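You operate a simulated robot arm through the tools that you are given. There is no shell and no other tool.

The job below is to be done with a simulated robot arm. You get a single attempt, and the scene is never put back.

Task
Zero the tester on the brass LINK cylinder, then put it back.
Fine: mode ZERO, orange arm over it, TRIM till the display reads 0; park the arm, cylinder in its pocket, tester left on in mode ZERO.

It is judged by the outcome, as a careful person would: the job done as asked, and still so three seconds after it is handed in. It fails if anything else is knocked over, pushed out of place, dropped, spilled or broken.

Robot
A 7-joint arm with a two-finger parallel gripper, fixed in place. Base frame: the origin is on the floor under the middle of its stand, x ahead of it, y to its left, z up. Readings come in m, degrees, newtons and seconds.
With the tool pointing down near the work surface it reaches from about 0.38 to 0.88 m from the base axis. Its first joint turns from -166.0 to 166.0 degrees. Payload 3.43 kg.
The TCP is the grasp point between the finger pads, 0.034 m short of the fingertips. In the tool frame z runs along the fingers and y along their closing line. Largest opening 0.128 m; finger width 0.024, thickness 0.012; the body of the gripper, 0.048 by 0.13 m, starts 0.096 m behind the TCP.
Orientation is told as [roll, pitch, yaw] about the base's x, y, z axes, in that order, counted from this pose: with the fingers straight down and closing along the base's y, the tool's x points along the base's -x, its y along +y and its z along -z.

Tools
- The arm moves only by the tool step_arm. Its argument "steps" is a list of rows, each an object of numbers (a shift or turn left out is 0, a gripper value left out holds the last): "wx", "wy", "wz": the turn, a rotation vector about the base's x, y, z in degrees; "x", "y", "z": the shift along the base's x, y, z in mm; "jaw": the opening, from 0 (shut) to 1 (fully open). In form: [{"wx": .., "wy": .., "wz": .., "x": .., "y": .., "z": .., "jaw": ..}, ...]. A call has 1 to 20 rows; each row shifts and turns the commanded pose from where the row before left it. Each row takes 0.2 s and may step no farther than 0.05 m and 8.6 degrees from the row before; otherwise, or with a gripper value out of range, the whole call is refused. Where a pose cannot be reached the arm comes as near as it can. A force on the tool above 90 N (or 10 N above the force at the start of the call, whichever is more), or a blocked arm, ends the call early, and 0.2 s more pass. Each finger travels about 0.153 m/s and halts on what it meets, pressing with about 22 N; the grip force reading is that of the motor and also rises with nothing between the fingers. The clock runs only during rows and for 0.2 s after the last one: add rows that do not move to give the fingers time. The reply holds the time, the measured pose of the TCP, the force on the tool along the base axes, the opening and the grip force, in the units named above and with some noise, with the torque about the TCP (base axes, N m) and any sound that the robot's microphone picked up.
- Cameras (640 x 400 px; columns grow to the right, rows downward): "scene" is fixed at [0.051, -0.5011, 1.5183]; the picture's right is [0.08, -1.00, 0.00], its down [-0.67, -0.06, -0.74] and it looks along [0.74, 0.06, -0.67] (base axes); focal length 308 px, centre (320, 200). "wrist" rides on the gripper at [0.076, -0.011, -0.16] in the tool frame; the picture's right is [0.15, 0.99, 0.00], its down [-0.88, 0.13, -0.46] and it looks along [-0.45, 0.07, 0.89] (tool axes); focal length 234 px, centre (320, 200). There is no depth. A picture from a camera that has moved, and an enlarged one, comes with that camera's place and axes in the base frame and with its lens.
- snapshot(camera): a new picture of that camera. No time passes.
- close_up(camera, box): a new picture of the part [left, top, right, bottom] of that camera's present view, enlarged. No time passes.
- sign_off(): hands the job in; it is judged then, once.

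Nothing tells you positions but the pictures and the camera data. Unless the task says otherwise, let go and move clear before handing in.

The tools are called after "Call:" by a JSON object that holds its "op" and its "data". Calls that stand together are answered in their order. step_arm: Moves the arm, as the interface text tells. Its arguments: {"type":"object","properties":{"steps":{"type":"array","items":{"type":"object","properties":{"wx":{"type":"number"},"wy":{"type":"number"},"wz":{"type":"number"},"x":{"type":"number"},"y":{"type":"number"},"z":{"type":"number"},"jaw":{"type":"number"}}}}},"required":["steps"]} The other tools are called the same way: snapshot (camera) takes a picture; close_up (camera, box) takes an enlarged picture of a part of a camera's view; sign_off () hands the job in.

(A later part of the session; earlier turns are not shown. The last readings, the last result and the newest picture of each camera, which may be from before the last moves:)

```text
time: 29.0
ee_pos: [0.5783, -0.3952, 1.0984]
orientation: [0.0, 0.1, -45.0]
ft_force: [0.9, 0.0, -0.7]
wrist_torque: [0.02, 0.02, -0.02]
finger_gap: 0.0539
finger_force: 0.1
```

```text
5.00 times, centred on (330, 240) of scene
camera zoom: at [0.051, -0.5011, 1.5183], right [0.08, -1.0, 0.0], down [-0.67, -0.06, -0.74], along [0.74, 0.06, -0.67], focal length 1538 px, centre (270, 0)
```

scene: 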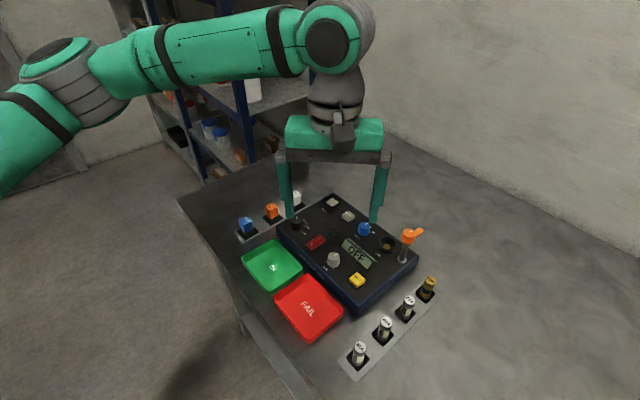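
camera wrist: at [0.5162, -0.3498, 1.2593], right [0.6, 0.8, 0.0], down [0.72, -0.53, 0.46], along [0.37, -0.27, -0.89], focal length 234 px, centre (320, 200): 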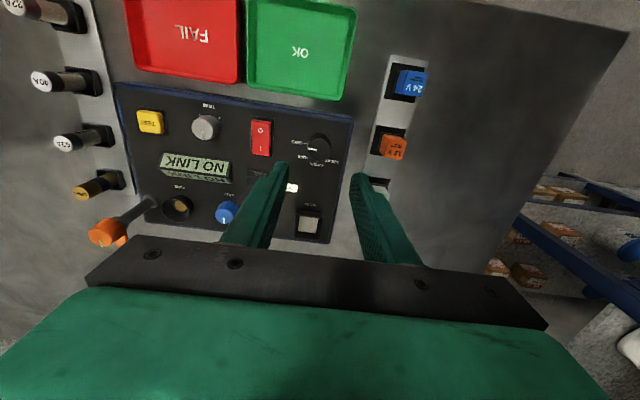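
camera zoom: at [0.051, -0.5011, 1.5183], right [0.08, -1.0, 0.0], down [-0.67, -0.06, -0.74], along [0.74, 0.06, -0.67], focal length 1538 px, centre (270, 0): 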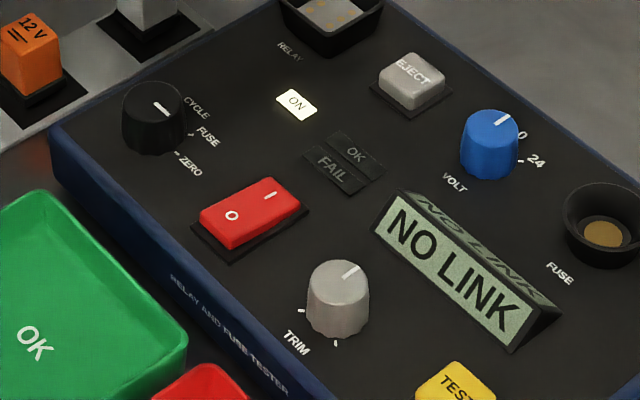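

ZERO mode holds and shows NO LINK. Now I'll rise, swing over to the LINK cylinder and turn to yaw +45° so the fingers close along the rail.

Call:
{"op": "step_arm", "data": {"steps": [{"z": 30}, {"x": -12.5, "y": -25.2, "wz": 7.5}, {"x": -12.5, "y": -25.2, "wz": 7.5}, {"x": -12.5, "y": -25.2, "wz": 7.5}, {"x": -12.5, "y": -25.2, "wz": 7.5}, {"x": -12.5, "y": -25.2, "wz": 7.5}, {"x": -12.5, "y": -25.2, "wz": 7.5}, {"x": -12.5, "y": -25.2, "wz": 7.5}, {"x": -12.5, "y": -25.2, "wz": 7.5}, {"x": -12.5, "y": -25.2, "wz": 7.5}, {"x": -12.5, "y": -25.2, "wz": 7.5}, {"x": -12.5, "y": -25.2, "wz": 7.5}, {"x": -12.5, "y": -25.2, "wz": 7.5}, {}]}}

Call:
{"op": "snapshot", "data": {"camera": "wrist"}}

Call:
{"op": "snapshot", "data": {"camera": "scene"}}

```text
time: 32.0
ee_pos: [0.4244, -0.6975, 1.1305]
orientation: [-0.1, 0.0, 45.1]
ft_force: [0.3, 0.3, 0.0]
wrist_torque: [0.03, -0.03, -0.03]
finger_gap: 0.0537
finger_force: 0.1
```

```text
taken
camera wrist: at [0.3781, -0.7595, 1.2909], right [-0.8, 0.59, 0.0], down [0.53, 0.72, 0.46], along [0.27, 0.37, -0.89], focal length 234 px, centre (320, 200)
```

wrist: 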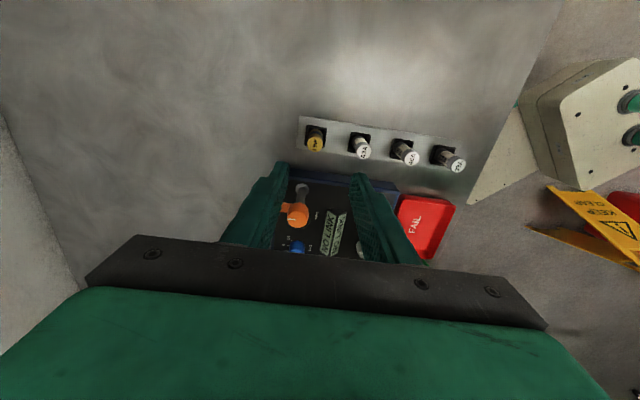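

```text
taken
```

scene: 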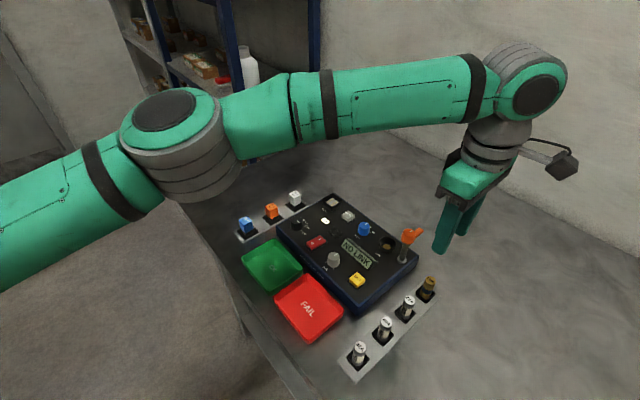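

Call:
{"op": "close_up", "data": {"camera": "wrist", "box": [260, 90, 400, 230]}}

```text
2.86 times, centred on (330, 160) of wrist
camera zoom: at [0.3781, -0.7595, 1.2909], right [-0.8, 0.59, 0.0], down [0.53, 0.72, 0.46], along [0.27, 0.37, -0.89], focal length 669 px, centre (291, 314)
```

zoom: 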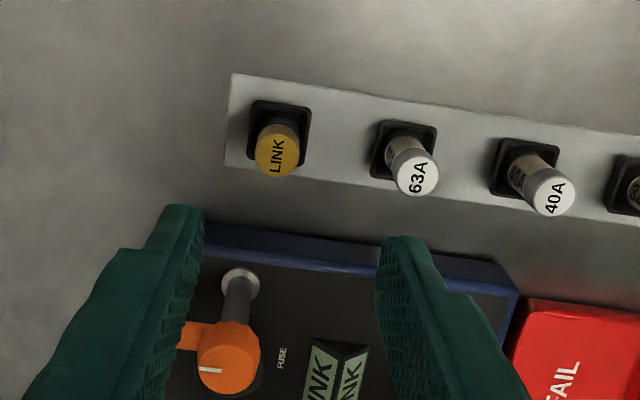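

LINK is about 6 mm in x and -2.5 mm in y from the TCP. I'll correct for that and come down partway to check.

Call:
{"op": "step_arm", "data": {"steps": [{"x": 6, "y": -2.5}, {"z": -30}, {"z": -30}, {"z": -25}, {}]}}

Call:
{"op": "close_up", "data": {"camera": "wrist", "box": [260, 90, 400, 230]}}

Call:
{"op": "close_up", "data": {"camera": "scene", "box": [370, 215, 470, 315]}}

```text
time: 33.2
ee_pos: [0.4351, -0.701, 1.0449]
orientation: [-0.1, 0.0, 45.0]
ft_force: [0.7, 0.2, 0.1]
wrist_torque: [0.01, -0.03, 0.0]
finger_gap: 0.0536
finger_force: 0.1
```

```text
2.86 times, centred on (330, 160) of wrist
camera zoom: at [0.3874, -0.7626, 1.2059], right [-0.8, 0.6, 0.0], down [0.53, 0.72, 0.46], along [0.27, 0.37, -0.89], focal length 669 px, centre (291, 314)
```

zoom: 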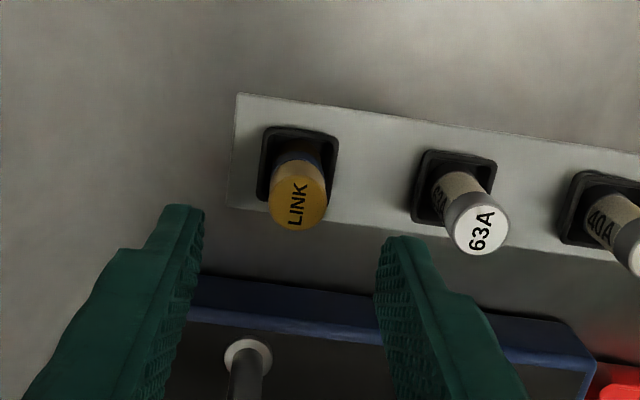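

```text
4.00 times, centred on (420, 265) of scene
camera zoom: at [0.051, -0.5011, 1.5183], right [0.08, -1.0, 0.0], down [-0.67, -0.06, -0.74], along [0.74, 0.06, -0.67], focal length 1230 px, centre (-80, -60)
```

zoom: 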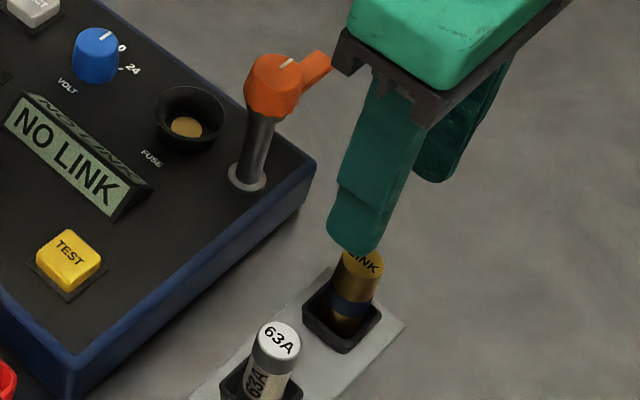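

LINK is about 3 mm toward the 63A-side finger. I'll shift and lower the rest of the way, with the fingertips stopping around z 0.94.

Call:
{"op": "step_arm", "data": {"steps": [{"x": -2.5, "y": 1.7, "z": -15}, {"z": -20}, {"z": -15}, {}]}}

Call:
{"op": "close_up", "data": {"camera": "wrist", "box": [260, 110, 400, 230]}}

Call:
{"op": "close_up", "data": {"camera": "scene", "box": [370, 215, 470, 315]}}

```text
time: 34.2
ee_pos: [0.431, -0.6995, 0.9963]
orientation: [0.0, -0.1, 45.1]
ft_force: [0.3, 0.0, 0.5]
wrist_torque: [0.01, 0.01, 0.01]
finger_gap: 0.0538
finger_force: 0.1
```

```text
3.33 times, centred on (330, 170) of wrist
camera zoom: at [0.384, -0.7611, 1.1564], right [-0.8, 0.59, 0.0], down [0.53, 0.72, 0.46], along [0.27, 0.37, -0.89], focal length 781 px, centre (287, 300)
```

zoom: 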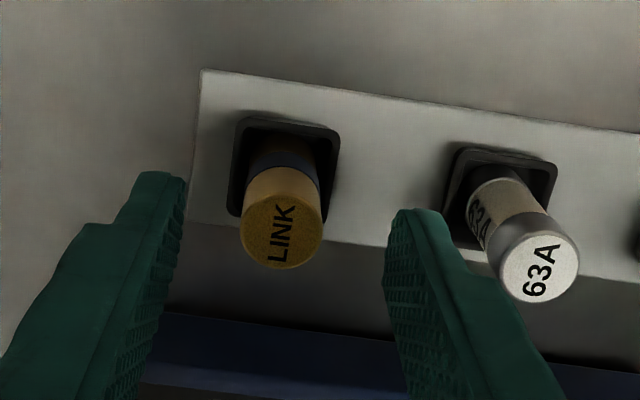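

```text
4.00 times, centred on (420, 265) of scene
camera zoom: at [0.051, -0.5011, 1.5183], right [0.08, -1.0, 0.0], down [-0.67, -0.06, -0.74], along [0.74, 0.06, -0.67], focal length 1230 px, centre (-80, -60)
```

zoom: 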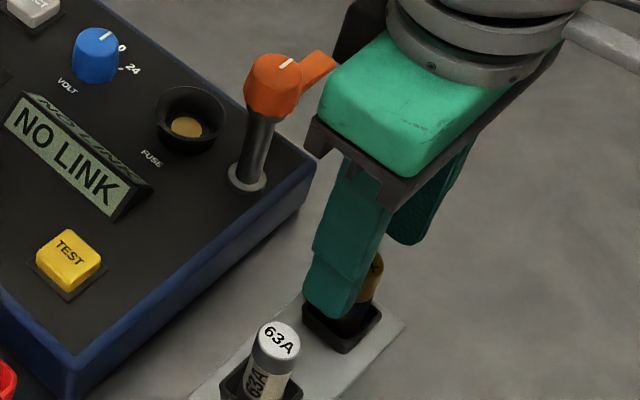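

Aligned to within about 1 mm. I'll lower the last 22 mm and close on LINK.

Call:
{"op": "step_arm", "data": {"steps": [{"z": -12}, {"z": -10}, {}, {"jaw": 0}, {}, {}]}}

Call:
{"op": "close_up", "data": {"camera": "wrist", "box": [260, 110, 400, 230]}}

Call:
{"op": "close_up", "data": {"camera": "scene", "box": [370, 215, 470, 315]}}

```text
time: 35.6
ee_pos: [0.4279, -0.7012, 0.974]
orientation: [-0.1, 0.1, 45.0]
ft_force: [1.2, -9.8, 0.2]
wrist_torque: [-0.65, -0.15, 0.0]
finger_gap: 0.0208
finger_force: 21.9
```

```text
3.33 times, centred on (330, 170) of wrist
camera zoom: at [0.3827, -0.7616, 1.1353], right [-0.8, 0.6, 0.0], down [0.53, 0.72, 0.45], along [0.27, 0.36, -0.89], focal length 781 px, centre (287, 300)
```

zoom: 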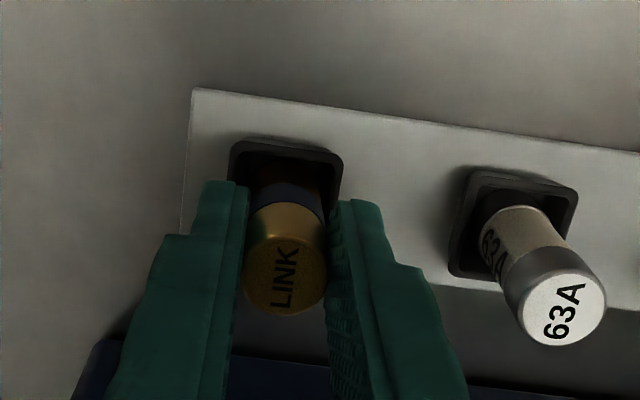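

```text
4.00 times, centred on (420, 265) of scene
camera zoom: at [0.051, -0.5011, 1.5183], right [0.08, -1.0, 0.0], down [-0.67, -0.06, -0.74], along [0.74, 0.06, -0.67], focal length 1230 px, centre (-80, -60)
```

zoom: 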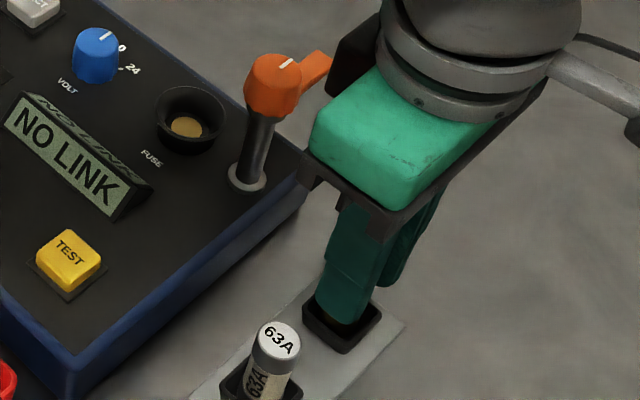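

LINK is gripped at 20.8 mm with a 10 N side load from the pocket wall. I'll relieve that, then lift straight up.

Call:
{"op": "step_arm", "data": {"steps": [{"y": -1.0}, {}]}}

```text
time: 36.2
ee_pos: [0.4294, -0.7006, 0.9758]
orientation: [0.0, -0.1, 45.1]
ft_force: [-1.8, -2.3, 0.5]
wrist_torque: [-0.17, 0.09, 0.01]
finger_gap: 0.021
finger_force: 21.7
```

Call:
{"op": "step_arm", "data": {"steps": [{"z": 10}, {"z": 15}, {"z": 25}, {"z": 30}, {"z": 30}, {"z": 20}, {}]}}

Call:
{"op": "snapshot", "data": {"camera": "wrist"}}

Call:
{"op": "close_up", "data": {"camera": "wrist", "box": [240, 90, 400, 230]}}

Call:
{"op": "close_up", "data": {"camera": "scene", "box": [370, 165, 490, 315]}}

```text
time: 37.8
ee_pos: [0.4292, -0.6989, 1.1047]
orientation: [0.0, 0.0, 45.0]
ft_force: [0.5, 0.1, -1.7]
wrist_torque: [-0.01, 0.0, 0.01]
finger_gap: 0.0212
finger_force: 21.8
```

```text
taken
camera wrist: at [0.3826, -0.7615, 1.2657], right [-0.8, 0.6, 0.0], down [0.53, 0.71, 0.46], along [0.27, 0.37, -0.89], focal length 234 px, centre (320, 200)
```

wrist: 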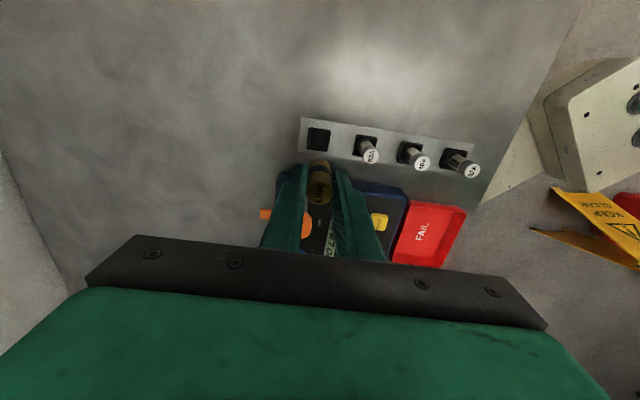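

```text
2.86 times, centred on (320, 160) of wrist
camera zoom: at [0.3826, -0.7615, 1.2657], right [-0.8, 0.6, 0.0], down [0.53, 0.71, 0.46], along [0.27, 0.37, -0.89], focal length 669 px, centre (320, 314)
```

zoom: 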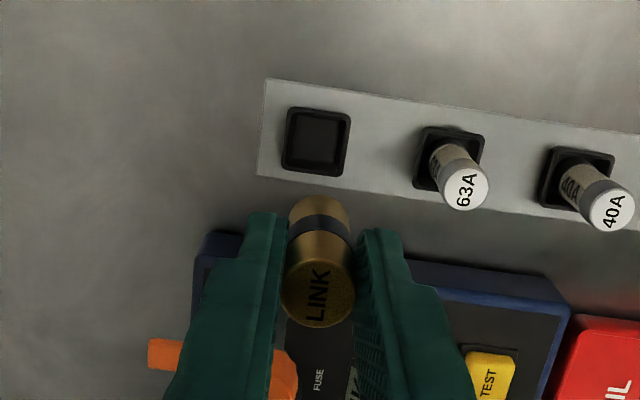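

```text
2.67 times, centred on (430, 240) of scene
camera zoom: at [0.051, -0.5011, 1.5183], right [0.08, -1.0, 0.0], down [-0.67, -0.06, -0.74], along [0.74, 0.06, -0.67], focal length 820 px, centre (27, 93)
```

zoom: 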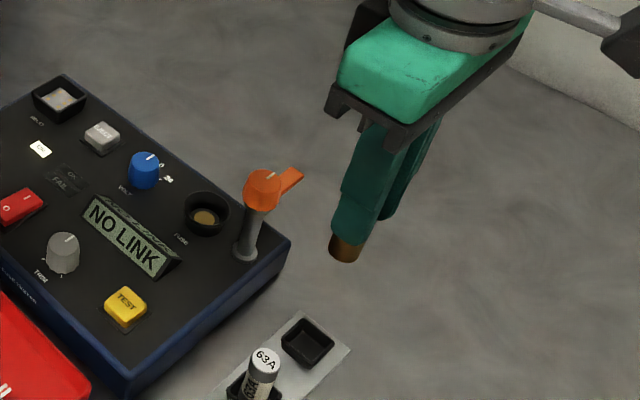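

LINK is held firmly, protruding about 20 mm below the fingertips. I'll raise it to clear the orange post and carry it over to the fuse well at about [0.526, -0.616].

Call:
{"op": "step_arm", "data": {"steps": [{"z": 35}, {}, {"x": 24, "y": 21}, {"x": 24, "y": 21}, {"x": 24, "y": 21}, {"x": 24, "y": 21}, {}]}}

Call:
{"op": "snapshot", "data": {"camera": "wrist"}}

Call:
{"op": "close_up", "data": {"camera": "wrist", "box": [240, 90, 400, 230]}}

Call:
{"op": "close_up", "data": {"camera": "scene", "box": [340, 165, 460, 285]}}

```text
time: 39.4
ee_pos: [0.5222, -0.6175, 1.1385]
orientation: [-0.1, 0.0, 45.0]
ft_force: [-0.4, -0.6, -2.5]
wrist_torque: [-0.01, -0.02, 0.0]
finger_gap: 0.0207
finger_force: 22.2
```

```text
taken
camera wrist: at [0.4769, -0.6782, 1.3001], right [-0.8, 0.6, 0.0], down [0.53, 0.71, 0.46], along [0.27, 0.37, -0.89], focal length 234 px, centre (320, 200)
```

wrist: 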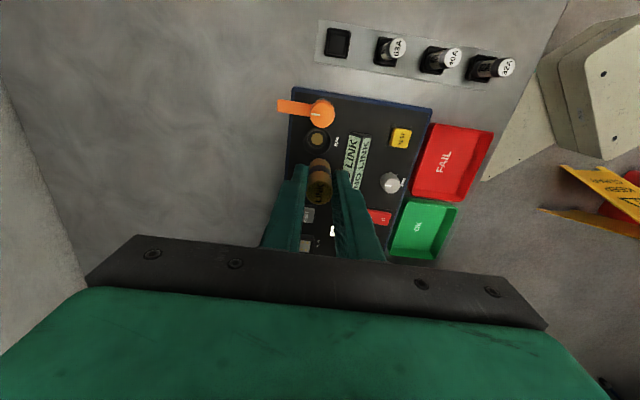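

```text
2.86 times, centred on (320, 160) of wrist
camera zoom: at [0.4769, -0.6782, 1.3001], right [-0.8, 0.6, 0.0], down [0.53, 0.71, 0.46], along [0.27, 0.37, -0.89], focal length 669 px, centre (320, 314)
```

zoom: 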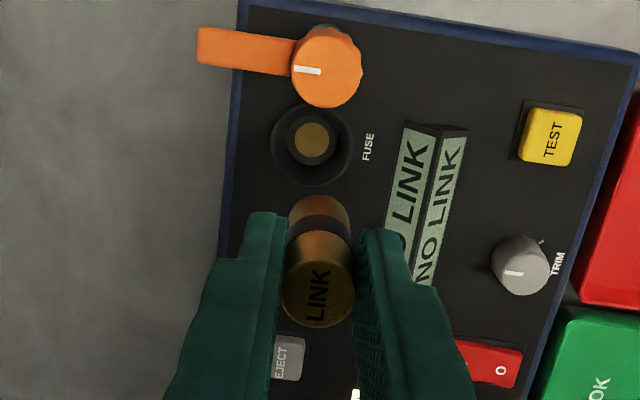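

```text
3.33 times, centred on (400, 225) of scene
camera zoom: at [0.051, -0.5011, 1.5183], right [0.08, -1.0, 0.0], down [-0.67, -0.06, -0.74], along [0.74, 0.06, -0.67], focal length 1025 px, centre (53, 117)
```

zoom: 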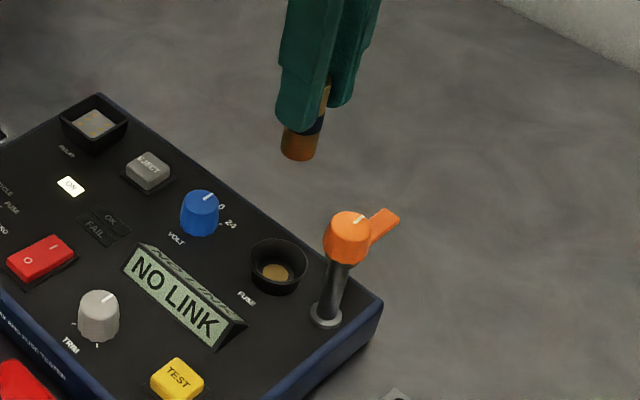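

From above I can see the well clearly; it is about 4 mm from the held LINK's axis. I'll correct and lower until LINK's bottom is just above the rim, then check.

Call:
{"op": "step_arm", "data": {"steps": [{"x": 3.2, "y": -2.3}, {"z": -30}, {"z": -30}, {"z": -25}, {"z": -15}, {}]}}

Call:
{"op": "close_up", "data": {"camera": "wrist", "box": [240, 90, 400, 230]}}

Call:
{"op": "close_up", "data": {"camera": "scene", "box": [350, 195, 430, 275]}}

```text
time: 40.8
ee_pos: [0.5273, -0.6177, 1.0399]
orientation: [0.0, 0.0, 45.0]
ft_force: [0.1, 0.4, -1.1]
wrist_torque: [-0.04, -0.01, -0.02]
finger_gap: 0.021
finger_force: 22.0
```

```text
2.86 times, centred on (320, 160) of wrist
camera zoom: at [0.4808, -0.6794, 1.1996], right [-0.8, 0.6, 0.0], down [0.53, 0.71, 0.46], along [0.27, 0.37, -0.89], focal length 669 px, centre (320, 314)
```

zoom: 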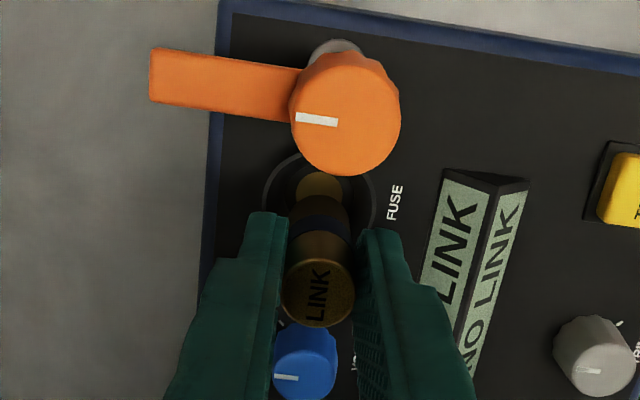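

```text
5.00 times, centred on (390, 235) of scene
camera zoom: at [0.051, -0.5011, 1.5183], right [0.08, -1.0, 0.0], down [-0.67, -0.06, -0.74], along [0.74, 0.06, -0.67], focal length 1538 px, centre (-30, 25)
```

zoom: 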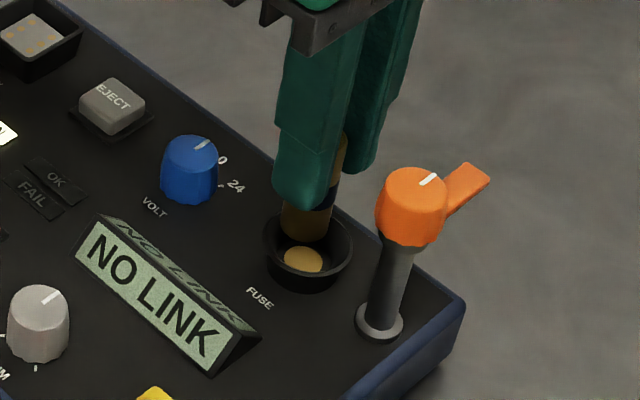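

LINK's bottom is just above the rim. I'll zoom in tighter to check centring before inserting.

Call:
{"op": "close_up", "data": {"camera": "scene", "box": [375, 220, 415, 260]}}

Call:
{"op": "close_up", "data": {"camera": "wrist", "box": [290, 130, 350, 190]}}

```text
10.00 times, centred on (395, 240) of scene
camera zoom: at [0.051, -0.5011, 1.5183], right [0.08, -1.0, 0.0], down [-0.67, -0.06, -0.74], along [0.74, 0.06, -0.67], focal length 3076 px, centre (-430, -200)
```

zoom: 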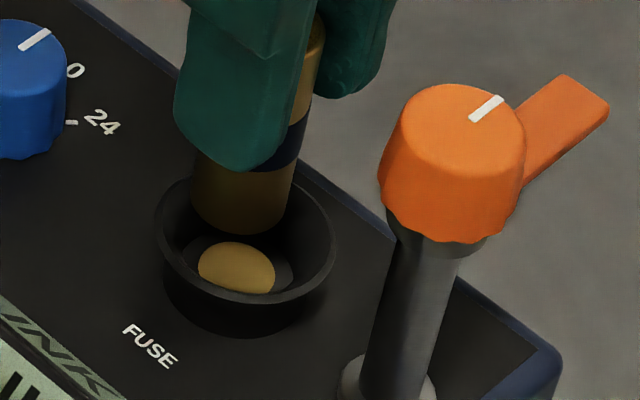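

```text
6.67 times, centred on (320, 160) of wrist
camera zoom: at [0.4808, -0.6794, 1.1996], right [-0.8, 0.6, 0.0], down [0.53, 0.71, 0.46], along [0.27, 0.37, -0.89], focal length 1561 px, centre (320, 467)
```

zoom: 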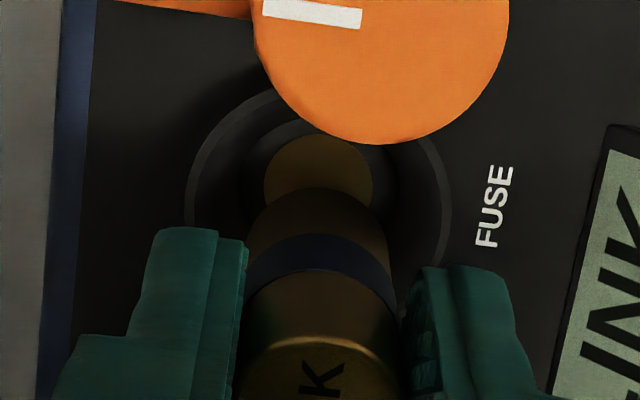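

The well is about 11 mm deep with a flared rim and LINK is roughly 1.5 mm off. I'll nudge it and insert in small steps while watching forces.

Call:
{"op": "step_arm", "data": {"steps": [{"x": -0.8, "y": -1.4}, {"z": -5}, {"z": -4}, {}]}}

Call:
{"op": "close_up", "data": {"camera": "scene", "box": [375, 220, 415, 260]}}

Call:
{"op": "close_up", "data": {"camera": "wrist", "box": [290, 130, 350, 190]}}

```text
time: 41.8
ee_pos: [0.5273, -0.6196, 1.0292]
orientation: [0.0, 0.1, 44.9]
ft_force: [-0.4, 0.1, -1.9]
wrist_torque: [0.0, 0.02, 0.01]
finger_gap: 0.0212
finger_force: 22.2
```

```text
10.00 times, centred on (395, 240) of scene
camera zoom: at [0.051, -0.5011, 1.5183], right [0.08, -1.0, 0.0], down [-0.67, -0.06, -0.74], along [0.74, 0.06, -0.67], focal length 3076 px, centre (-430, -200)
```

zoom: 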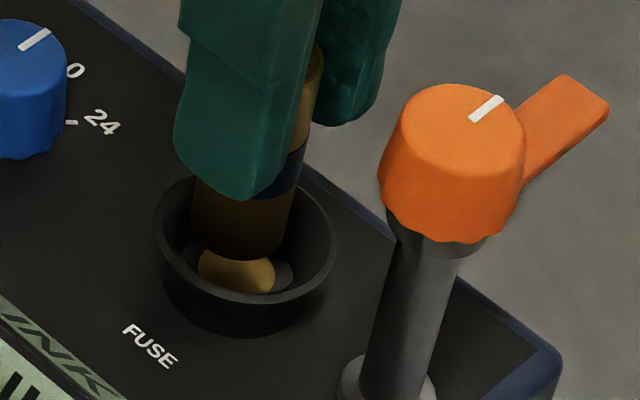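

```text
6.67 times, centred on (320, 160) of wrist
camera zoom: at [0.4812, -0.6807, 1.19], right [-0.8, 0.6, 0.0], down [0.53, 0.72, 0.46], along [0.27, 0.37, -0.89], focal length 1561 px, centre (320, 467)
```

zoom: 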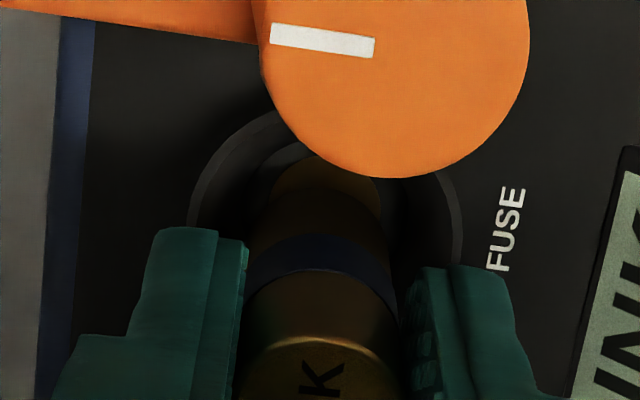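

Combining both views, LINK still needs about 2.3 mm in -x and 1 mm in -y. I'll shift and recheck before going deeper.

Call:
{"op": "step_arm", "data": {"steps": [{"x": -2.2, "y": -0.9}, {"z": -2}, {}]}}

Call:
{"op": "close_up", "data": {"camera": "scene", "box": [375, 220, 415, 260]}}

Call:
{"op": "close_up", "data": {"camera": "wrist", "box": [290, 130, 350, 190]}}

```text
time: 42.6
ee_pos: [0.5244, -0.6202, 1.0272]
orientation: [0.0, 0.0, 44.9]
ft_force: [0.1, 0.2, -0.8]
wrist_torque: [-0.05, -0.01, 0.01]
finger_gap: 0.0206
finger_force: 22.0
```

```text
10.00 times, centred on (395, 240) of scene
camera zoom: at [0.051, -0.5011, 1.5183], right [0.08, -1.0, 0.0], down [-0.67, -0.06, -0.74], along [0.74, 0.06, -0.67], focal length 3076 px, centre (-430, -200)
```

zoom: 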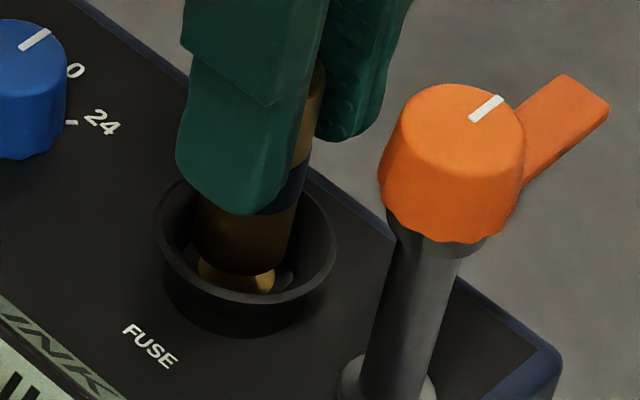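

```text
6.67 times, centred on (320, 160) of wrist
camera zoom: at [0.4786, -0.6814, 1.1877], right [-0.8, 0.6, 0.0], down [0.53, 0.72, 0.46], along [0.27, 0.37, -0.89], focal length 1561 px, centre (320, 467)
```

zoom: 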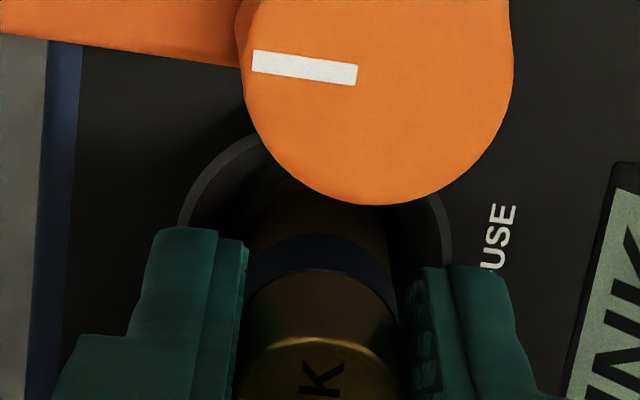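

Centred now in both views. I'll continue inserting in small steps.

Call:
{"op": "step_arm", "data": {"steps": [{"z": -2}, {"z": -2}, {}]}}

Call:
{"op": "close_up", "data": {"camera": "scene", "box": [375, 220, 415, 260]}}

```text
time: 43.4
ee_pos: [0.5253, -0.6198, 1.0232]
orientation: [0.1, 0.1, 45.0]
ft_force: [0.2, 0.2, -1.1]
wrist_torque: [-0.01, 0.0, -0.01]
finger_gap: 0.0207
finger_force: 21.7
```

```text
10.00 times, centred on (395, 240) of scene
camera zoom: at [0.051, -0.5011, 1.5183], right [0.08, -1.0, 0.0], down [-0.67, -0.06, -0.74], along [0.74, 0.06, -0.67], focal length 3076 px, centre (-430, -200)
```

zoom: 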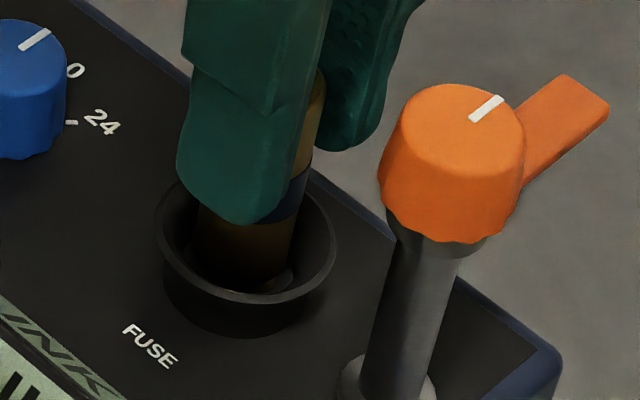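

Call:
{"op": "step_arm", "data": {"steps": [{"z": -2}, {"z": -2}, {}]}}

Call:
{"op": "close_up", "data": {"camera": "scene", "box": [375, 220, 415, 260]}}

```text
time: 44.2
ee_pos: [0.5237, -0.6203, 1.02]
orientation: [0.0, -0.1, 45.1]
ft_force: [0.0, -0.2, -1.8]
wrist_torque: [0.06, 0.02, 0.01]
finger_gap: 0.0208
finger_force: 22.4
```

```text
10.00 times, centred on (395, 240) of scene
camera zoom: at [0.051, -0.5011, 1.5183], right [0.08, -1.0, 0.0], down [-0.67, -0.06, -0.74], along [0.74, 0.06, -0.67], focal length 3076 px, centre (-430, -200)
```

zoom: 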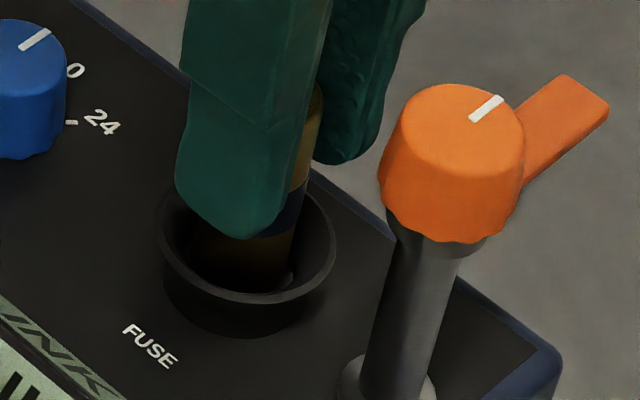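

Call:
{"op": "step_arm", "data": {"steps": [{"z": -2}, {"z": -1}, {}]}}

```text
time: 45.0
ee_pos: [0.5237, -0.6215, 1.0171]
orientation: [-0.1, 0.0, 45.0]
ft_force: [-0.6, -0.4, -1.0]
wrist_torque: [0.02, -0.03, -0.01]
finger_gap: 0.021
finger_force: 21.9
```

Call:
{"op": "step_arm", "data": {"steps": [{"z": -2}, {"z": -1}, {}]}}

Call:
{"op": "close_up", "data": {"camera": "scene", "box": [375, 220, 415, 260]}}

Call:
{"op": "close_up", "data": {"camera": "wrist", "box": [280, 120, 360, 200]}}

```text
time: 45.8
ee_pos: [0.5248, -0.6225, 1.0169]
orientation: [-0.2, 0.1, 45.0]
ft_force: [-0.1, -3.0, 15.0]
wrist_torque: [-0.08, -0.13, -0.05]
finger_gap: 0.0207
finger_force: 22.0
```

```text
10.00 times, centred on (395, 240) of scene
camera zoom: at [0.051, -0.5011, 1.5183], right [0.08, -1.0, 0.0], down [-0.67, -0.06, -0.74], along [0.74, 0.06, -0.67], focal length 3076 px, centre (-430, -200)
```

zoom: 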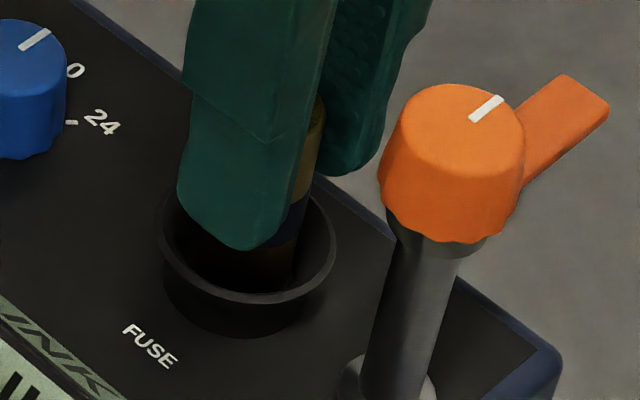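

```text
5.00 times, centred on (320, 160) of wrist
camera zoom: at [0.4783, -0.6827, 1.1763], right [-0.8, 0.6, 0.0], down [0.53, 0.72, 0.45], along [0.27, 0.36, -0.89], focal length 1171 px, centre (320, 400)
```

zoom: 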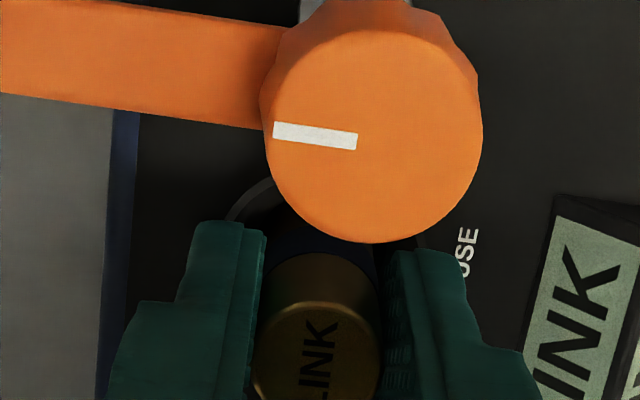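

LINK touches bottom at the expected depth. I'll ease the downward force and open the jaw to release it.

Call:
{"op": "step_arm", "data": {"steps": [{"z": 1}, {"jaw": 0.32}, {}, {}]}}

Call:
{"op": "close_up", "data": {"camera": "scene", "box": [365, 210, 425, 260]}}

Call:
{"op": "close_up", "data": {"camera": "wrist", "box": [280, 120, 360, 200]}}

```text
time: 46.8
ee_pos: [0.5252, -0.6207, 1.0151]
orientation: [0.1, 0.0, 45.0]
ft_force: [-0.1, 1.3, 0.3]
wrist_torque: [0.0, 0.01, 0.02]
finger_gap: 0.0409
finger_force: 0.1
```

```text
8.00 times, centred on (395, 235) of scene
camera zoom: at [0.051, -0.5011, 1.5183], right [0.08, -1.0, 0.0], down [-0.67, -0.06, -0.74], along [0.74, 0.06, -0.67], focal length 2461 px, centre (-280, -80)
```

zoom: 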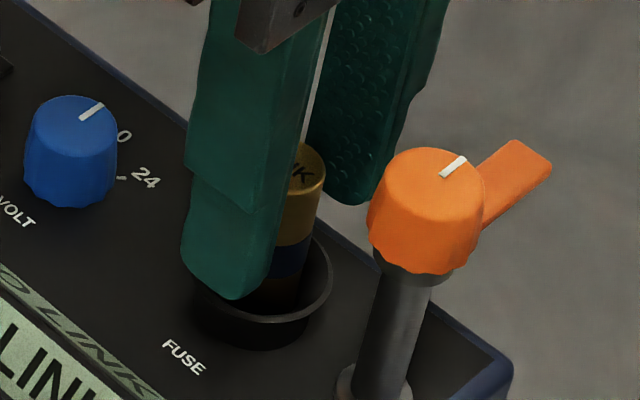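

```text
5.00 times, centred on (320, 160) of wrist
camera zoom: at [0.4788, -0.683, 1.1754], right [-0.8, 0.6, 0.0], down [0.53, 0.71, 0.46], along [0.27, 0.37, -0.89], focal length 1171 px, centre (320, 400)
```

zoom: 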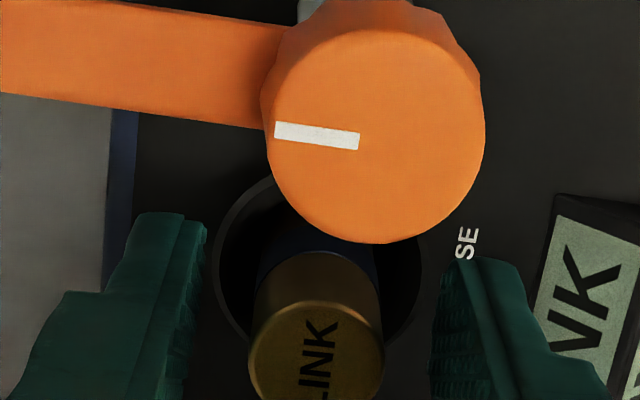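

LINK stands upright and released in the well. Next I'll rise clear, turn to yaw -45° (closing across the orange arm) and hover over the orange hub.

Call:
{"op": "step_arm", "data": {"steps": [{"z": 15}, {"z": 35}, {"z": 40}, {"x": -2.6, "y": -2.5, "wz": -7.5}, {"x": -2.6, "y": -2.5, "wz": -7.5}, {"x": -2.6, "y": -2.5, "wz": -7.5}, {"x": -2.6, "y": -2.5, "wz": -7.5}, {"x": -2.6, "y": -2.5, "wz": -7.5}, {"x": -2.6, "y": -2.5, "wz": -7.5}, {"x": -2.6, "y": -2.5, "wz": -7.5}, {"x": -2.6, "y": -2.5, "wz": -7.5}, {"x": -2.6, "y": -2.5, "wz": -7.5}, {"x": -2.6, "y": -2.5, "wz": -7.5}, {"x": -2.6, "y": -2.5, "wz": -7.5}, {"x": -2.6, "y": -2.5, "wz": -7.5}, {}]}}

Call:
{"op": "snapshot", "data": {"camera": "wrist"}}

Call:
{"op": "close_up", "data": {"camera": "wrist", "box": [240, 90, 400, 230]}}

Call:
{"op": "close_up", "data": {"camera": "scene", "box": [340, 190, 440, 290]}}

```text
time: 50.2
ee_pos: [0.4926, -0.6511, 1.1053]
orientation: [0.0, 0.0, -45.2]
ft_force: [0.1, 0.8, 0.1]
wrist_torque: [0.01, 0.02, 0.03]
finger_gap: 0.0408
finger_force: 0.0
```

```text
taken
camera wrist: at [0.4324, -0.6048, 1.2652], right [0.6, 0.8, 0.0], down [0.71, -0.53, 0.46], along [0.36, -0.27, -0.89], focal length 234 px, centre (320, 200)
```

wrist: 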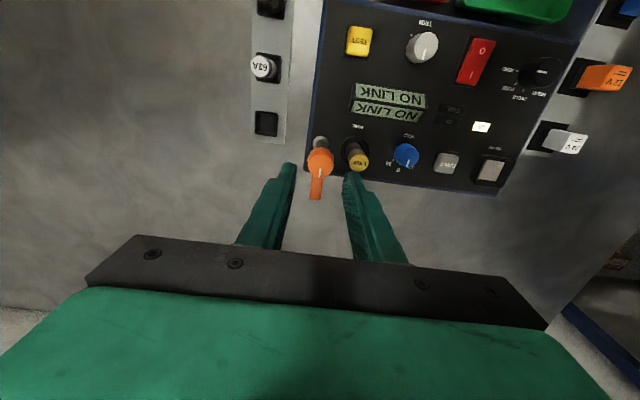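

```text
2.86 times, centred on (320, 160) of wrist
camera zoom: at [0.4324, -0.6048, 1.2652], right [0.6, 0.8, 0.0], down [0.71, -0.53, 0.46], along [0.36, -0.27, -0.89], focal length 669 px, centre (320, 314)
```

zoom: 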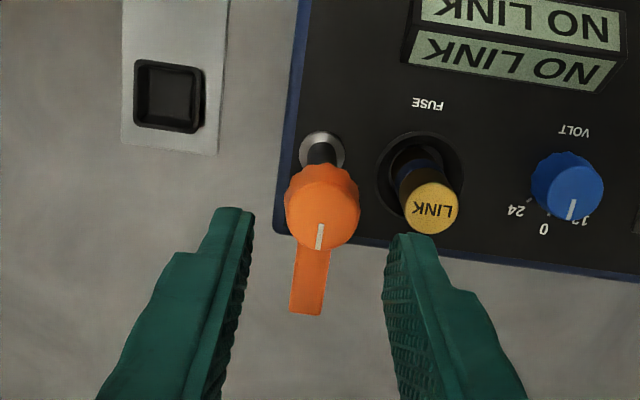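

```text
4.00 times, centred on (390, 240) of scene
camera zoom: at [0.051, -0.5011, 1.5183], right [0.08, -1.0, 0.0], down [-0.67, -0.06, -0.74], along [0.74, 0.06, -0.67], focal length 1230 px, centre (40, 40)
```

zoom: 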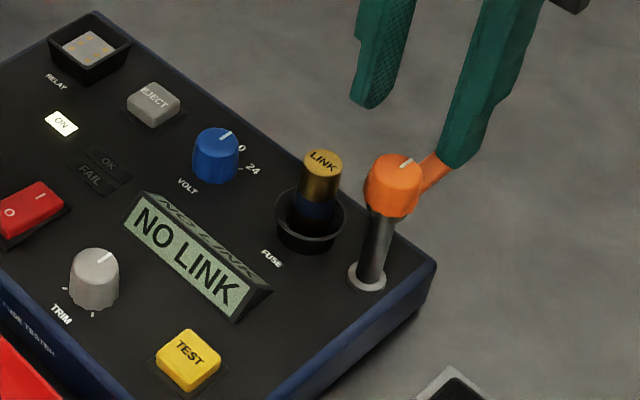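

LINK stands well in the socket, and the hub is within about 1 mm of the TCP. I'll lower the fingertips around the hub (staying above LINK's top) and check.

Call:
{"op": "step_arm", "data": {"steps": [{"x": 0.8, "y": 1.0, "z": -15}, {"z": -20}, {"z": -17}, {}]}}

Call:
{"op": "close_up", "data": {"camera": "wrist", "box": [250, 110, 390, 230]}}

Call:
{"op": "close_up", "data": {"camera": "scene", "box": [370, 200, 440, 270]}}

```text
time: 51.2
ee_pos: [0.4945, -0.65, 1.0531]
orientation: [0.0, 0.0, -45.0]
ft_force: [0.4, 0.6, 0.2]
wrist_torque: [0.0, -0.01, -0.02]
finger_gap: 0.041
finger_force: 0.0
```

```text
3.33 times, centred on (320, 170) of wrist
camera zoom: at [0.4326, -0.6036, 1.2138], right [0.6, 0.8, 0.0], down [0.71, -0.53, 0.46], along [0.37, -0.27, -0.89], focal length 781 px, centre (320, 300)
```

zoom: 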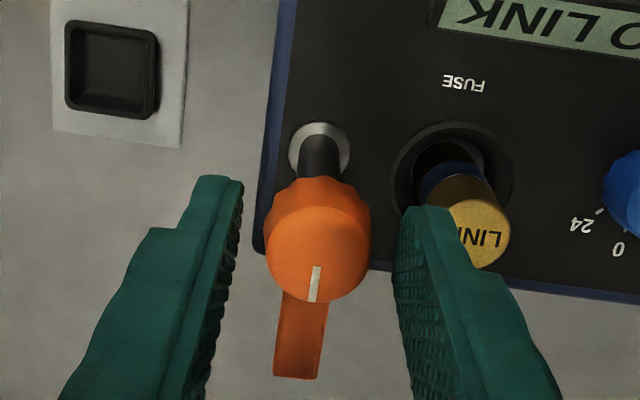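

```text
5.71 times, centred on (405, 235) of scene
camera zoom: at [0.051, -0.5011, 1.5183], right [0.08, -1.0, 0.0], down [-0.67, -0.06, -0.74], along [0.74, 0.06, -0.67], focal length 1758 px, centre (-166, 0)
```

zoom: 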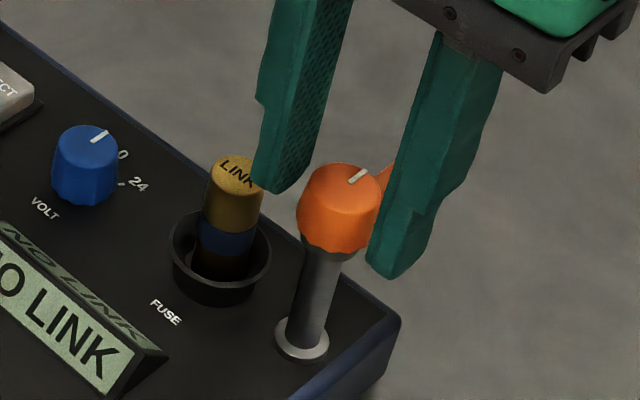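

Well centred. Closing on the hub now.

Call:
{"op": "step_arm", "data": {"steps": [{"jaw": 0}, {}, {}]}}

Call:
{"op": "close_up", "data": {"camera": "wrist", "box": [250, 110, 390, 230]}}

```text
time: 52.0
ee_pos: [0.4948, -0.6493, 1.0531]
orientation: [0.0, 0.1, -45.0]
ft_force: [0.8, 3.2, 2.4]
wrist_torque: [0.21, 0.66, 0.0]
finger_gap: 0.0273
finger_force: 44.8
```

```text
3.33 times, centred on (320, 170) of wrist
camera zoom: at [0.4324, -0.604, 1.214], right [0.6, 0.8, 0.0], down [0.71, -0.53, 0.46], along [0.37, -0.27, -0.89], focal length 781 px, centre (320, 300)
```

zoom: 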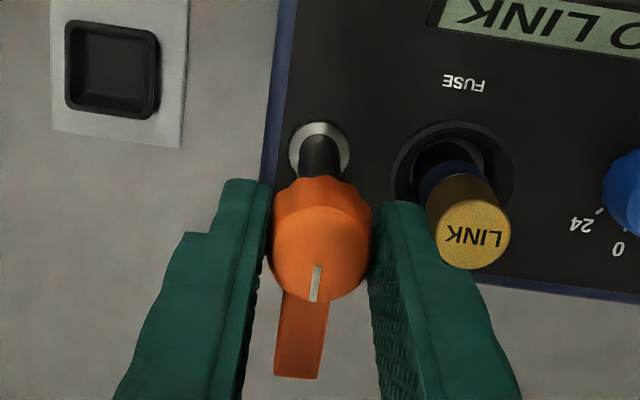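

Gripped at 27 mm. I'll rotate counter-clockwise (+wz) a little to test how the arm swings.

Call:
{"op": "step_arm", "data": {"steps": [{"wz": 7.5}, {"wz": 7.5}, {"wz": 7.5}, {}]}}

Call:
{"op": "close_up", "data": {"camera": "wrist", "box": [250, 110, 390, 230]}}

Call:
{"op": "close_up", "data": {"camera": "scene", "box": [370, 200, 440, 270]}}

```text
time: 53.0
ee_pos: [0.4948, -0.651, 1.0538]
orientation: [0.0, 0.1, -22.5]
ft_force: [-8.4, 7.1, 10.7]
wrist_torque: [0.65, 1.31, 0.0]
finger_gap: 0.0273
finger_force: 45.4
```

```text
3.33 times, centred on (320, 170) of wrist
camera zoom: at [0.4198, -0.631, 1.214], right [0.24, 0.97, 0.0], down [0.86, -0.22, 0.45], along [0.44, -0.11, -0.89], focal length 781 px, centre (320, 300)
```

zoom: 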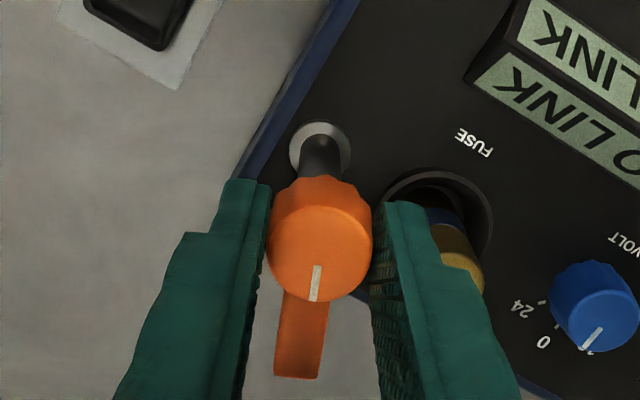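

```text
5.71 times, centred on (405, 235) of scene
camera zoom: at [0.051, -0.5011, 1.5183], right [0.08, -1.0, 0.0], down [-0.67, -0.06, -0.74], along [0.74, 0.06, -0.67], focal length 1758 px, centre (-166, 0)
```

zoom: 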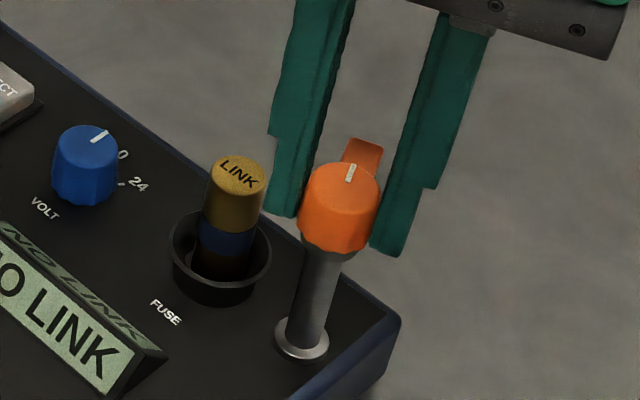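

The arm swings with the gripper. I'll ease the slight load and continue turning.

Call:
{"op": "step_arm", "data": {"steps": [{"x": -0.8, "y": 0.7, "z": 0.5}, {"wz": 7.5}, {"wz": 7.5}, {"wz": 7.5}, {}]}}

Call:
{"op": "close_up", "data": {"camera": "scene", "box": [370, 200, 440, 270]}}

```text
time: 54.2
ee_pos: [0.4936, -0.6497, 1.0528]
orientation: [0.0, 0.0, 0.1]
ft_force: [2.2, -18.0, 5.9]
wrist_torque: [-0.77, 0.71, -0.03]
finger_gap: 0.027
finger_force: 44.9
```

```text
5.71 times, centred on (405, 235) of scene
camera zoom: at [0.051, -0.5011, 1.5183], right [0.08, -1.0, 0.0], down [-0.67, -0.06, -0.74], along [0.74, 0.06, -0.67], focal length 1758 px, centre (-166, 0)
```

zoom: 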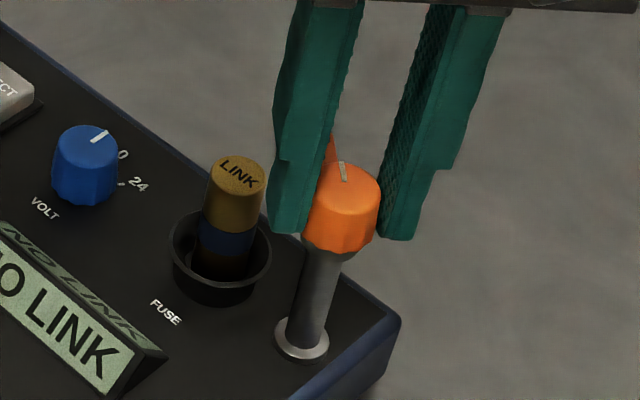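

Call:
{"op": "step_arm", "data": {"steps": [{"y": -1.6}, {"wz": 7.5}, {"wz": 7.5}, {"wz": 7.5}, {}]}}

Call:
{"op": "close_up", "data": {"camera": "scene", "box": [340, 200, 440, 280]}}

Call:
{"op": "close_up", "data": {"camera": "wrist", "box": [250, 110, 390, 230]}}

```text
time: 55.4
ee_pos: [0.4953, -0.6503, 1.0538]
orientation: [0.0, 0.0, 22.5]
ft_force: [3.0, -7.6, 4.9]
wrist_torque: [-0.05, -0.24, -0.03]
finger_gap: 0.0273
finger_force: 44.9
```

```text
5.00 times, centred on (390, 240) of scene
camera zoom: at [0.051, -0.5011, 1.5183], right [0.08, -1.0, 0.0], down [-0.67, -0.06, -0.74], along [0.74, 0.06, -0.67], focal length 1538 px, centre (-30, 0)
```

zoom: 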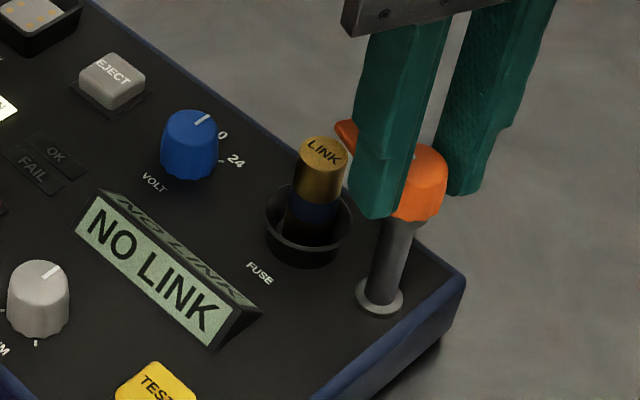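

```text
3.33 times, centred on (320, 170) of wrist
camera zoom: at [0.428, -0.6902, 1.2139], right [-0.51, 0.86, 0.0], down [0.76, 0.46, 0.46], along [0.39, 0.23, -0.89], focal length 781 px, centre (320, 300)
```

zoom: 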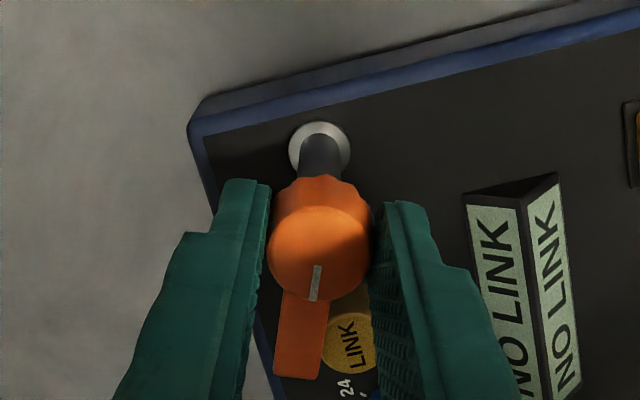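

The arm's tab is about to pass over LINK's top, so I'll advance in small increments and watch for contact.

Call:
{"op": "step_arm", "data": {"steps": [{"y": -0.5, "wz": 4}, {"wz": 4}, {}]}}

Call:
{"op": "close_up", "data": {"camera": "scene", "box": [370, 210, 430, 260]}}

Call:
{"op": "close_up", "data": {"camera": "wrist", "box": [280, 150, 360, 230]}}

```text
time: 56.2
ee_pos: [0.4945, -0.6503, 1.0534]
orientation: [0.0, 0.1, 30.7]
ft_force: [-2.7, 2.5, 7.8]
wrist_torque: [-0.53, 0.79, 0.03]
finger_gap: 0.0273
finger_force: 45.5
```

```text
8.00 times, centred on (400, 235) of scene
camera zoom: at [0.051, -0.5011, 1.5183], right [0.08, -1.0, 0.0], down [-0.67, -0.06, -0.74], along [0.74, 0.06, -0.67], focal length 2461 px, centre (-320, -80)
```

zoom: 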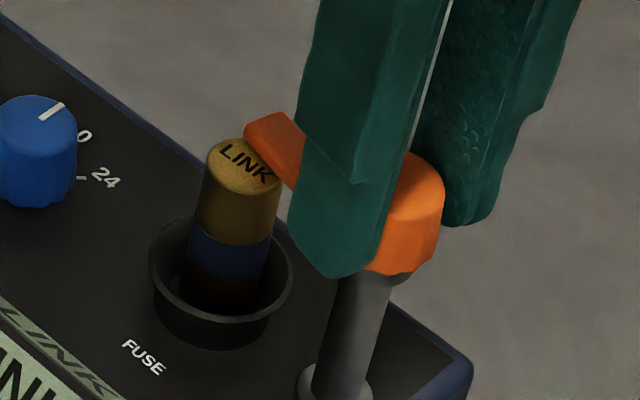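

```text
5.00 times, centred on (320, 190) of wrist
camera zoom: at [0.4346, -0.699, 1.214], right [-0.63, 0.78, 0.0], down [0.69, 0.56, 0.45], along [0.35, 0.29, -0.89], focal length 1171 px, centre (320, 250)
```

zoom: 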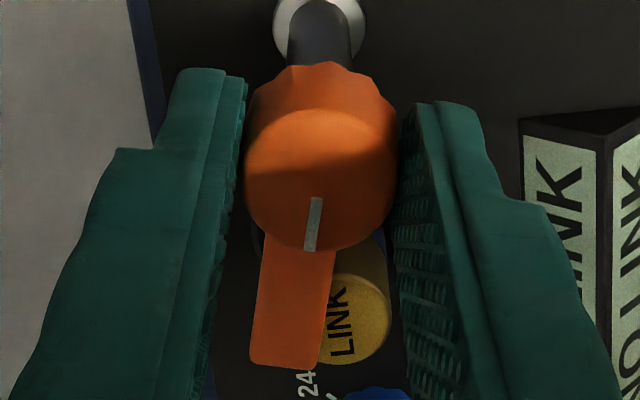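

The tab passes over LINK's top without disturbing it. I'll finish the swing to +45°.

Call:
{"op": "step_arm", "data": {"steps": [{"wz": 5}, {"wz": 5}, {"wz": 4.5}, {}]}}

Call:
{"op": "close_up", "data": {"camera": "scene", "box": [330, 210, 430, 290]}}

Call:
{"op": "close_up", "data": {"camera": "wrist", "box": [280, 150, 360, 230]}}

```text
time: 57.2
ee_pos: [0.4948, -0.6512, 1.0532]
orientation: [0.0, 0.0, 44.9]
ft_force: [-3.4, -1.2, 8.9]
wrist_torque: [0.93, -0.52, 0.01]
finger_gap: 0.0273
finger_force: 45.1
```

```text
5.00 times, centred on (380, 250) of scene
camera zoom: at [0.051, -0.5011, 1.5183], right [0.08, -1.0, 0.0], down [-0.67, -0.06, -0.74], along [0.74, 0.06, -0.67], focal length 1538 px, centre (20, -50)
```

zoom: 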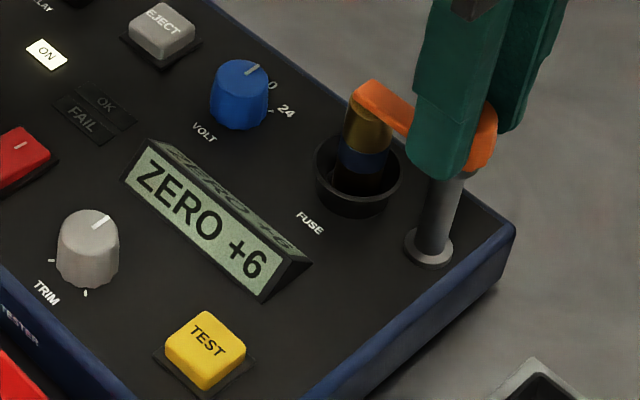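

```text
5.00 times, centred on (320, 190) of wrist
camera zoom: at [0.4486, -0.7125, 1.214], right [-0.8, 0.6, 0.0], down [0.53, 0.71, 0.46], along [0.27, 0.37, -0.89], focal length 1171 px, centre (320, 250)
```

zoom: 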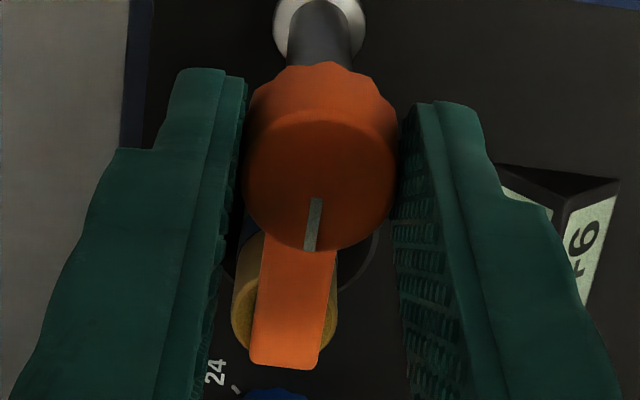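

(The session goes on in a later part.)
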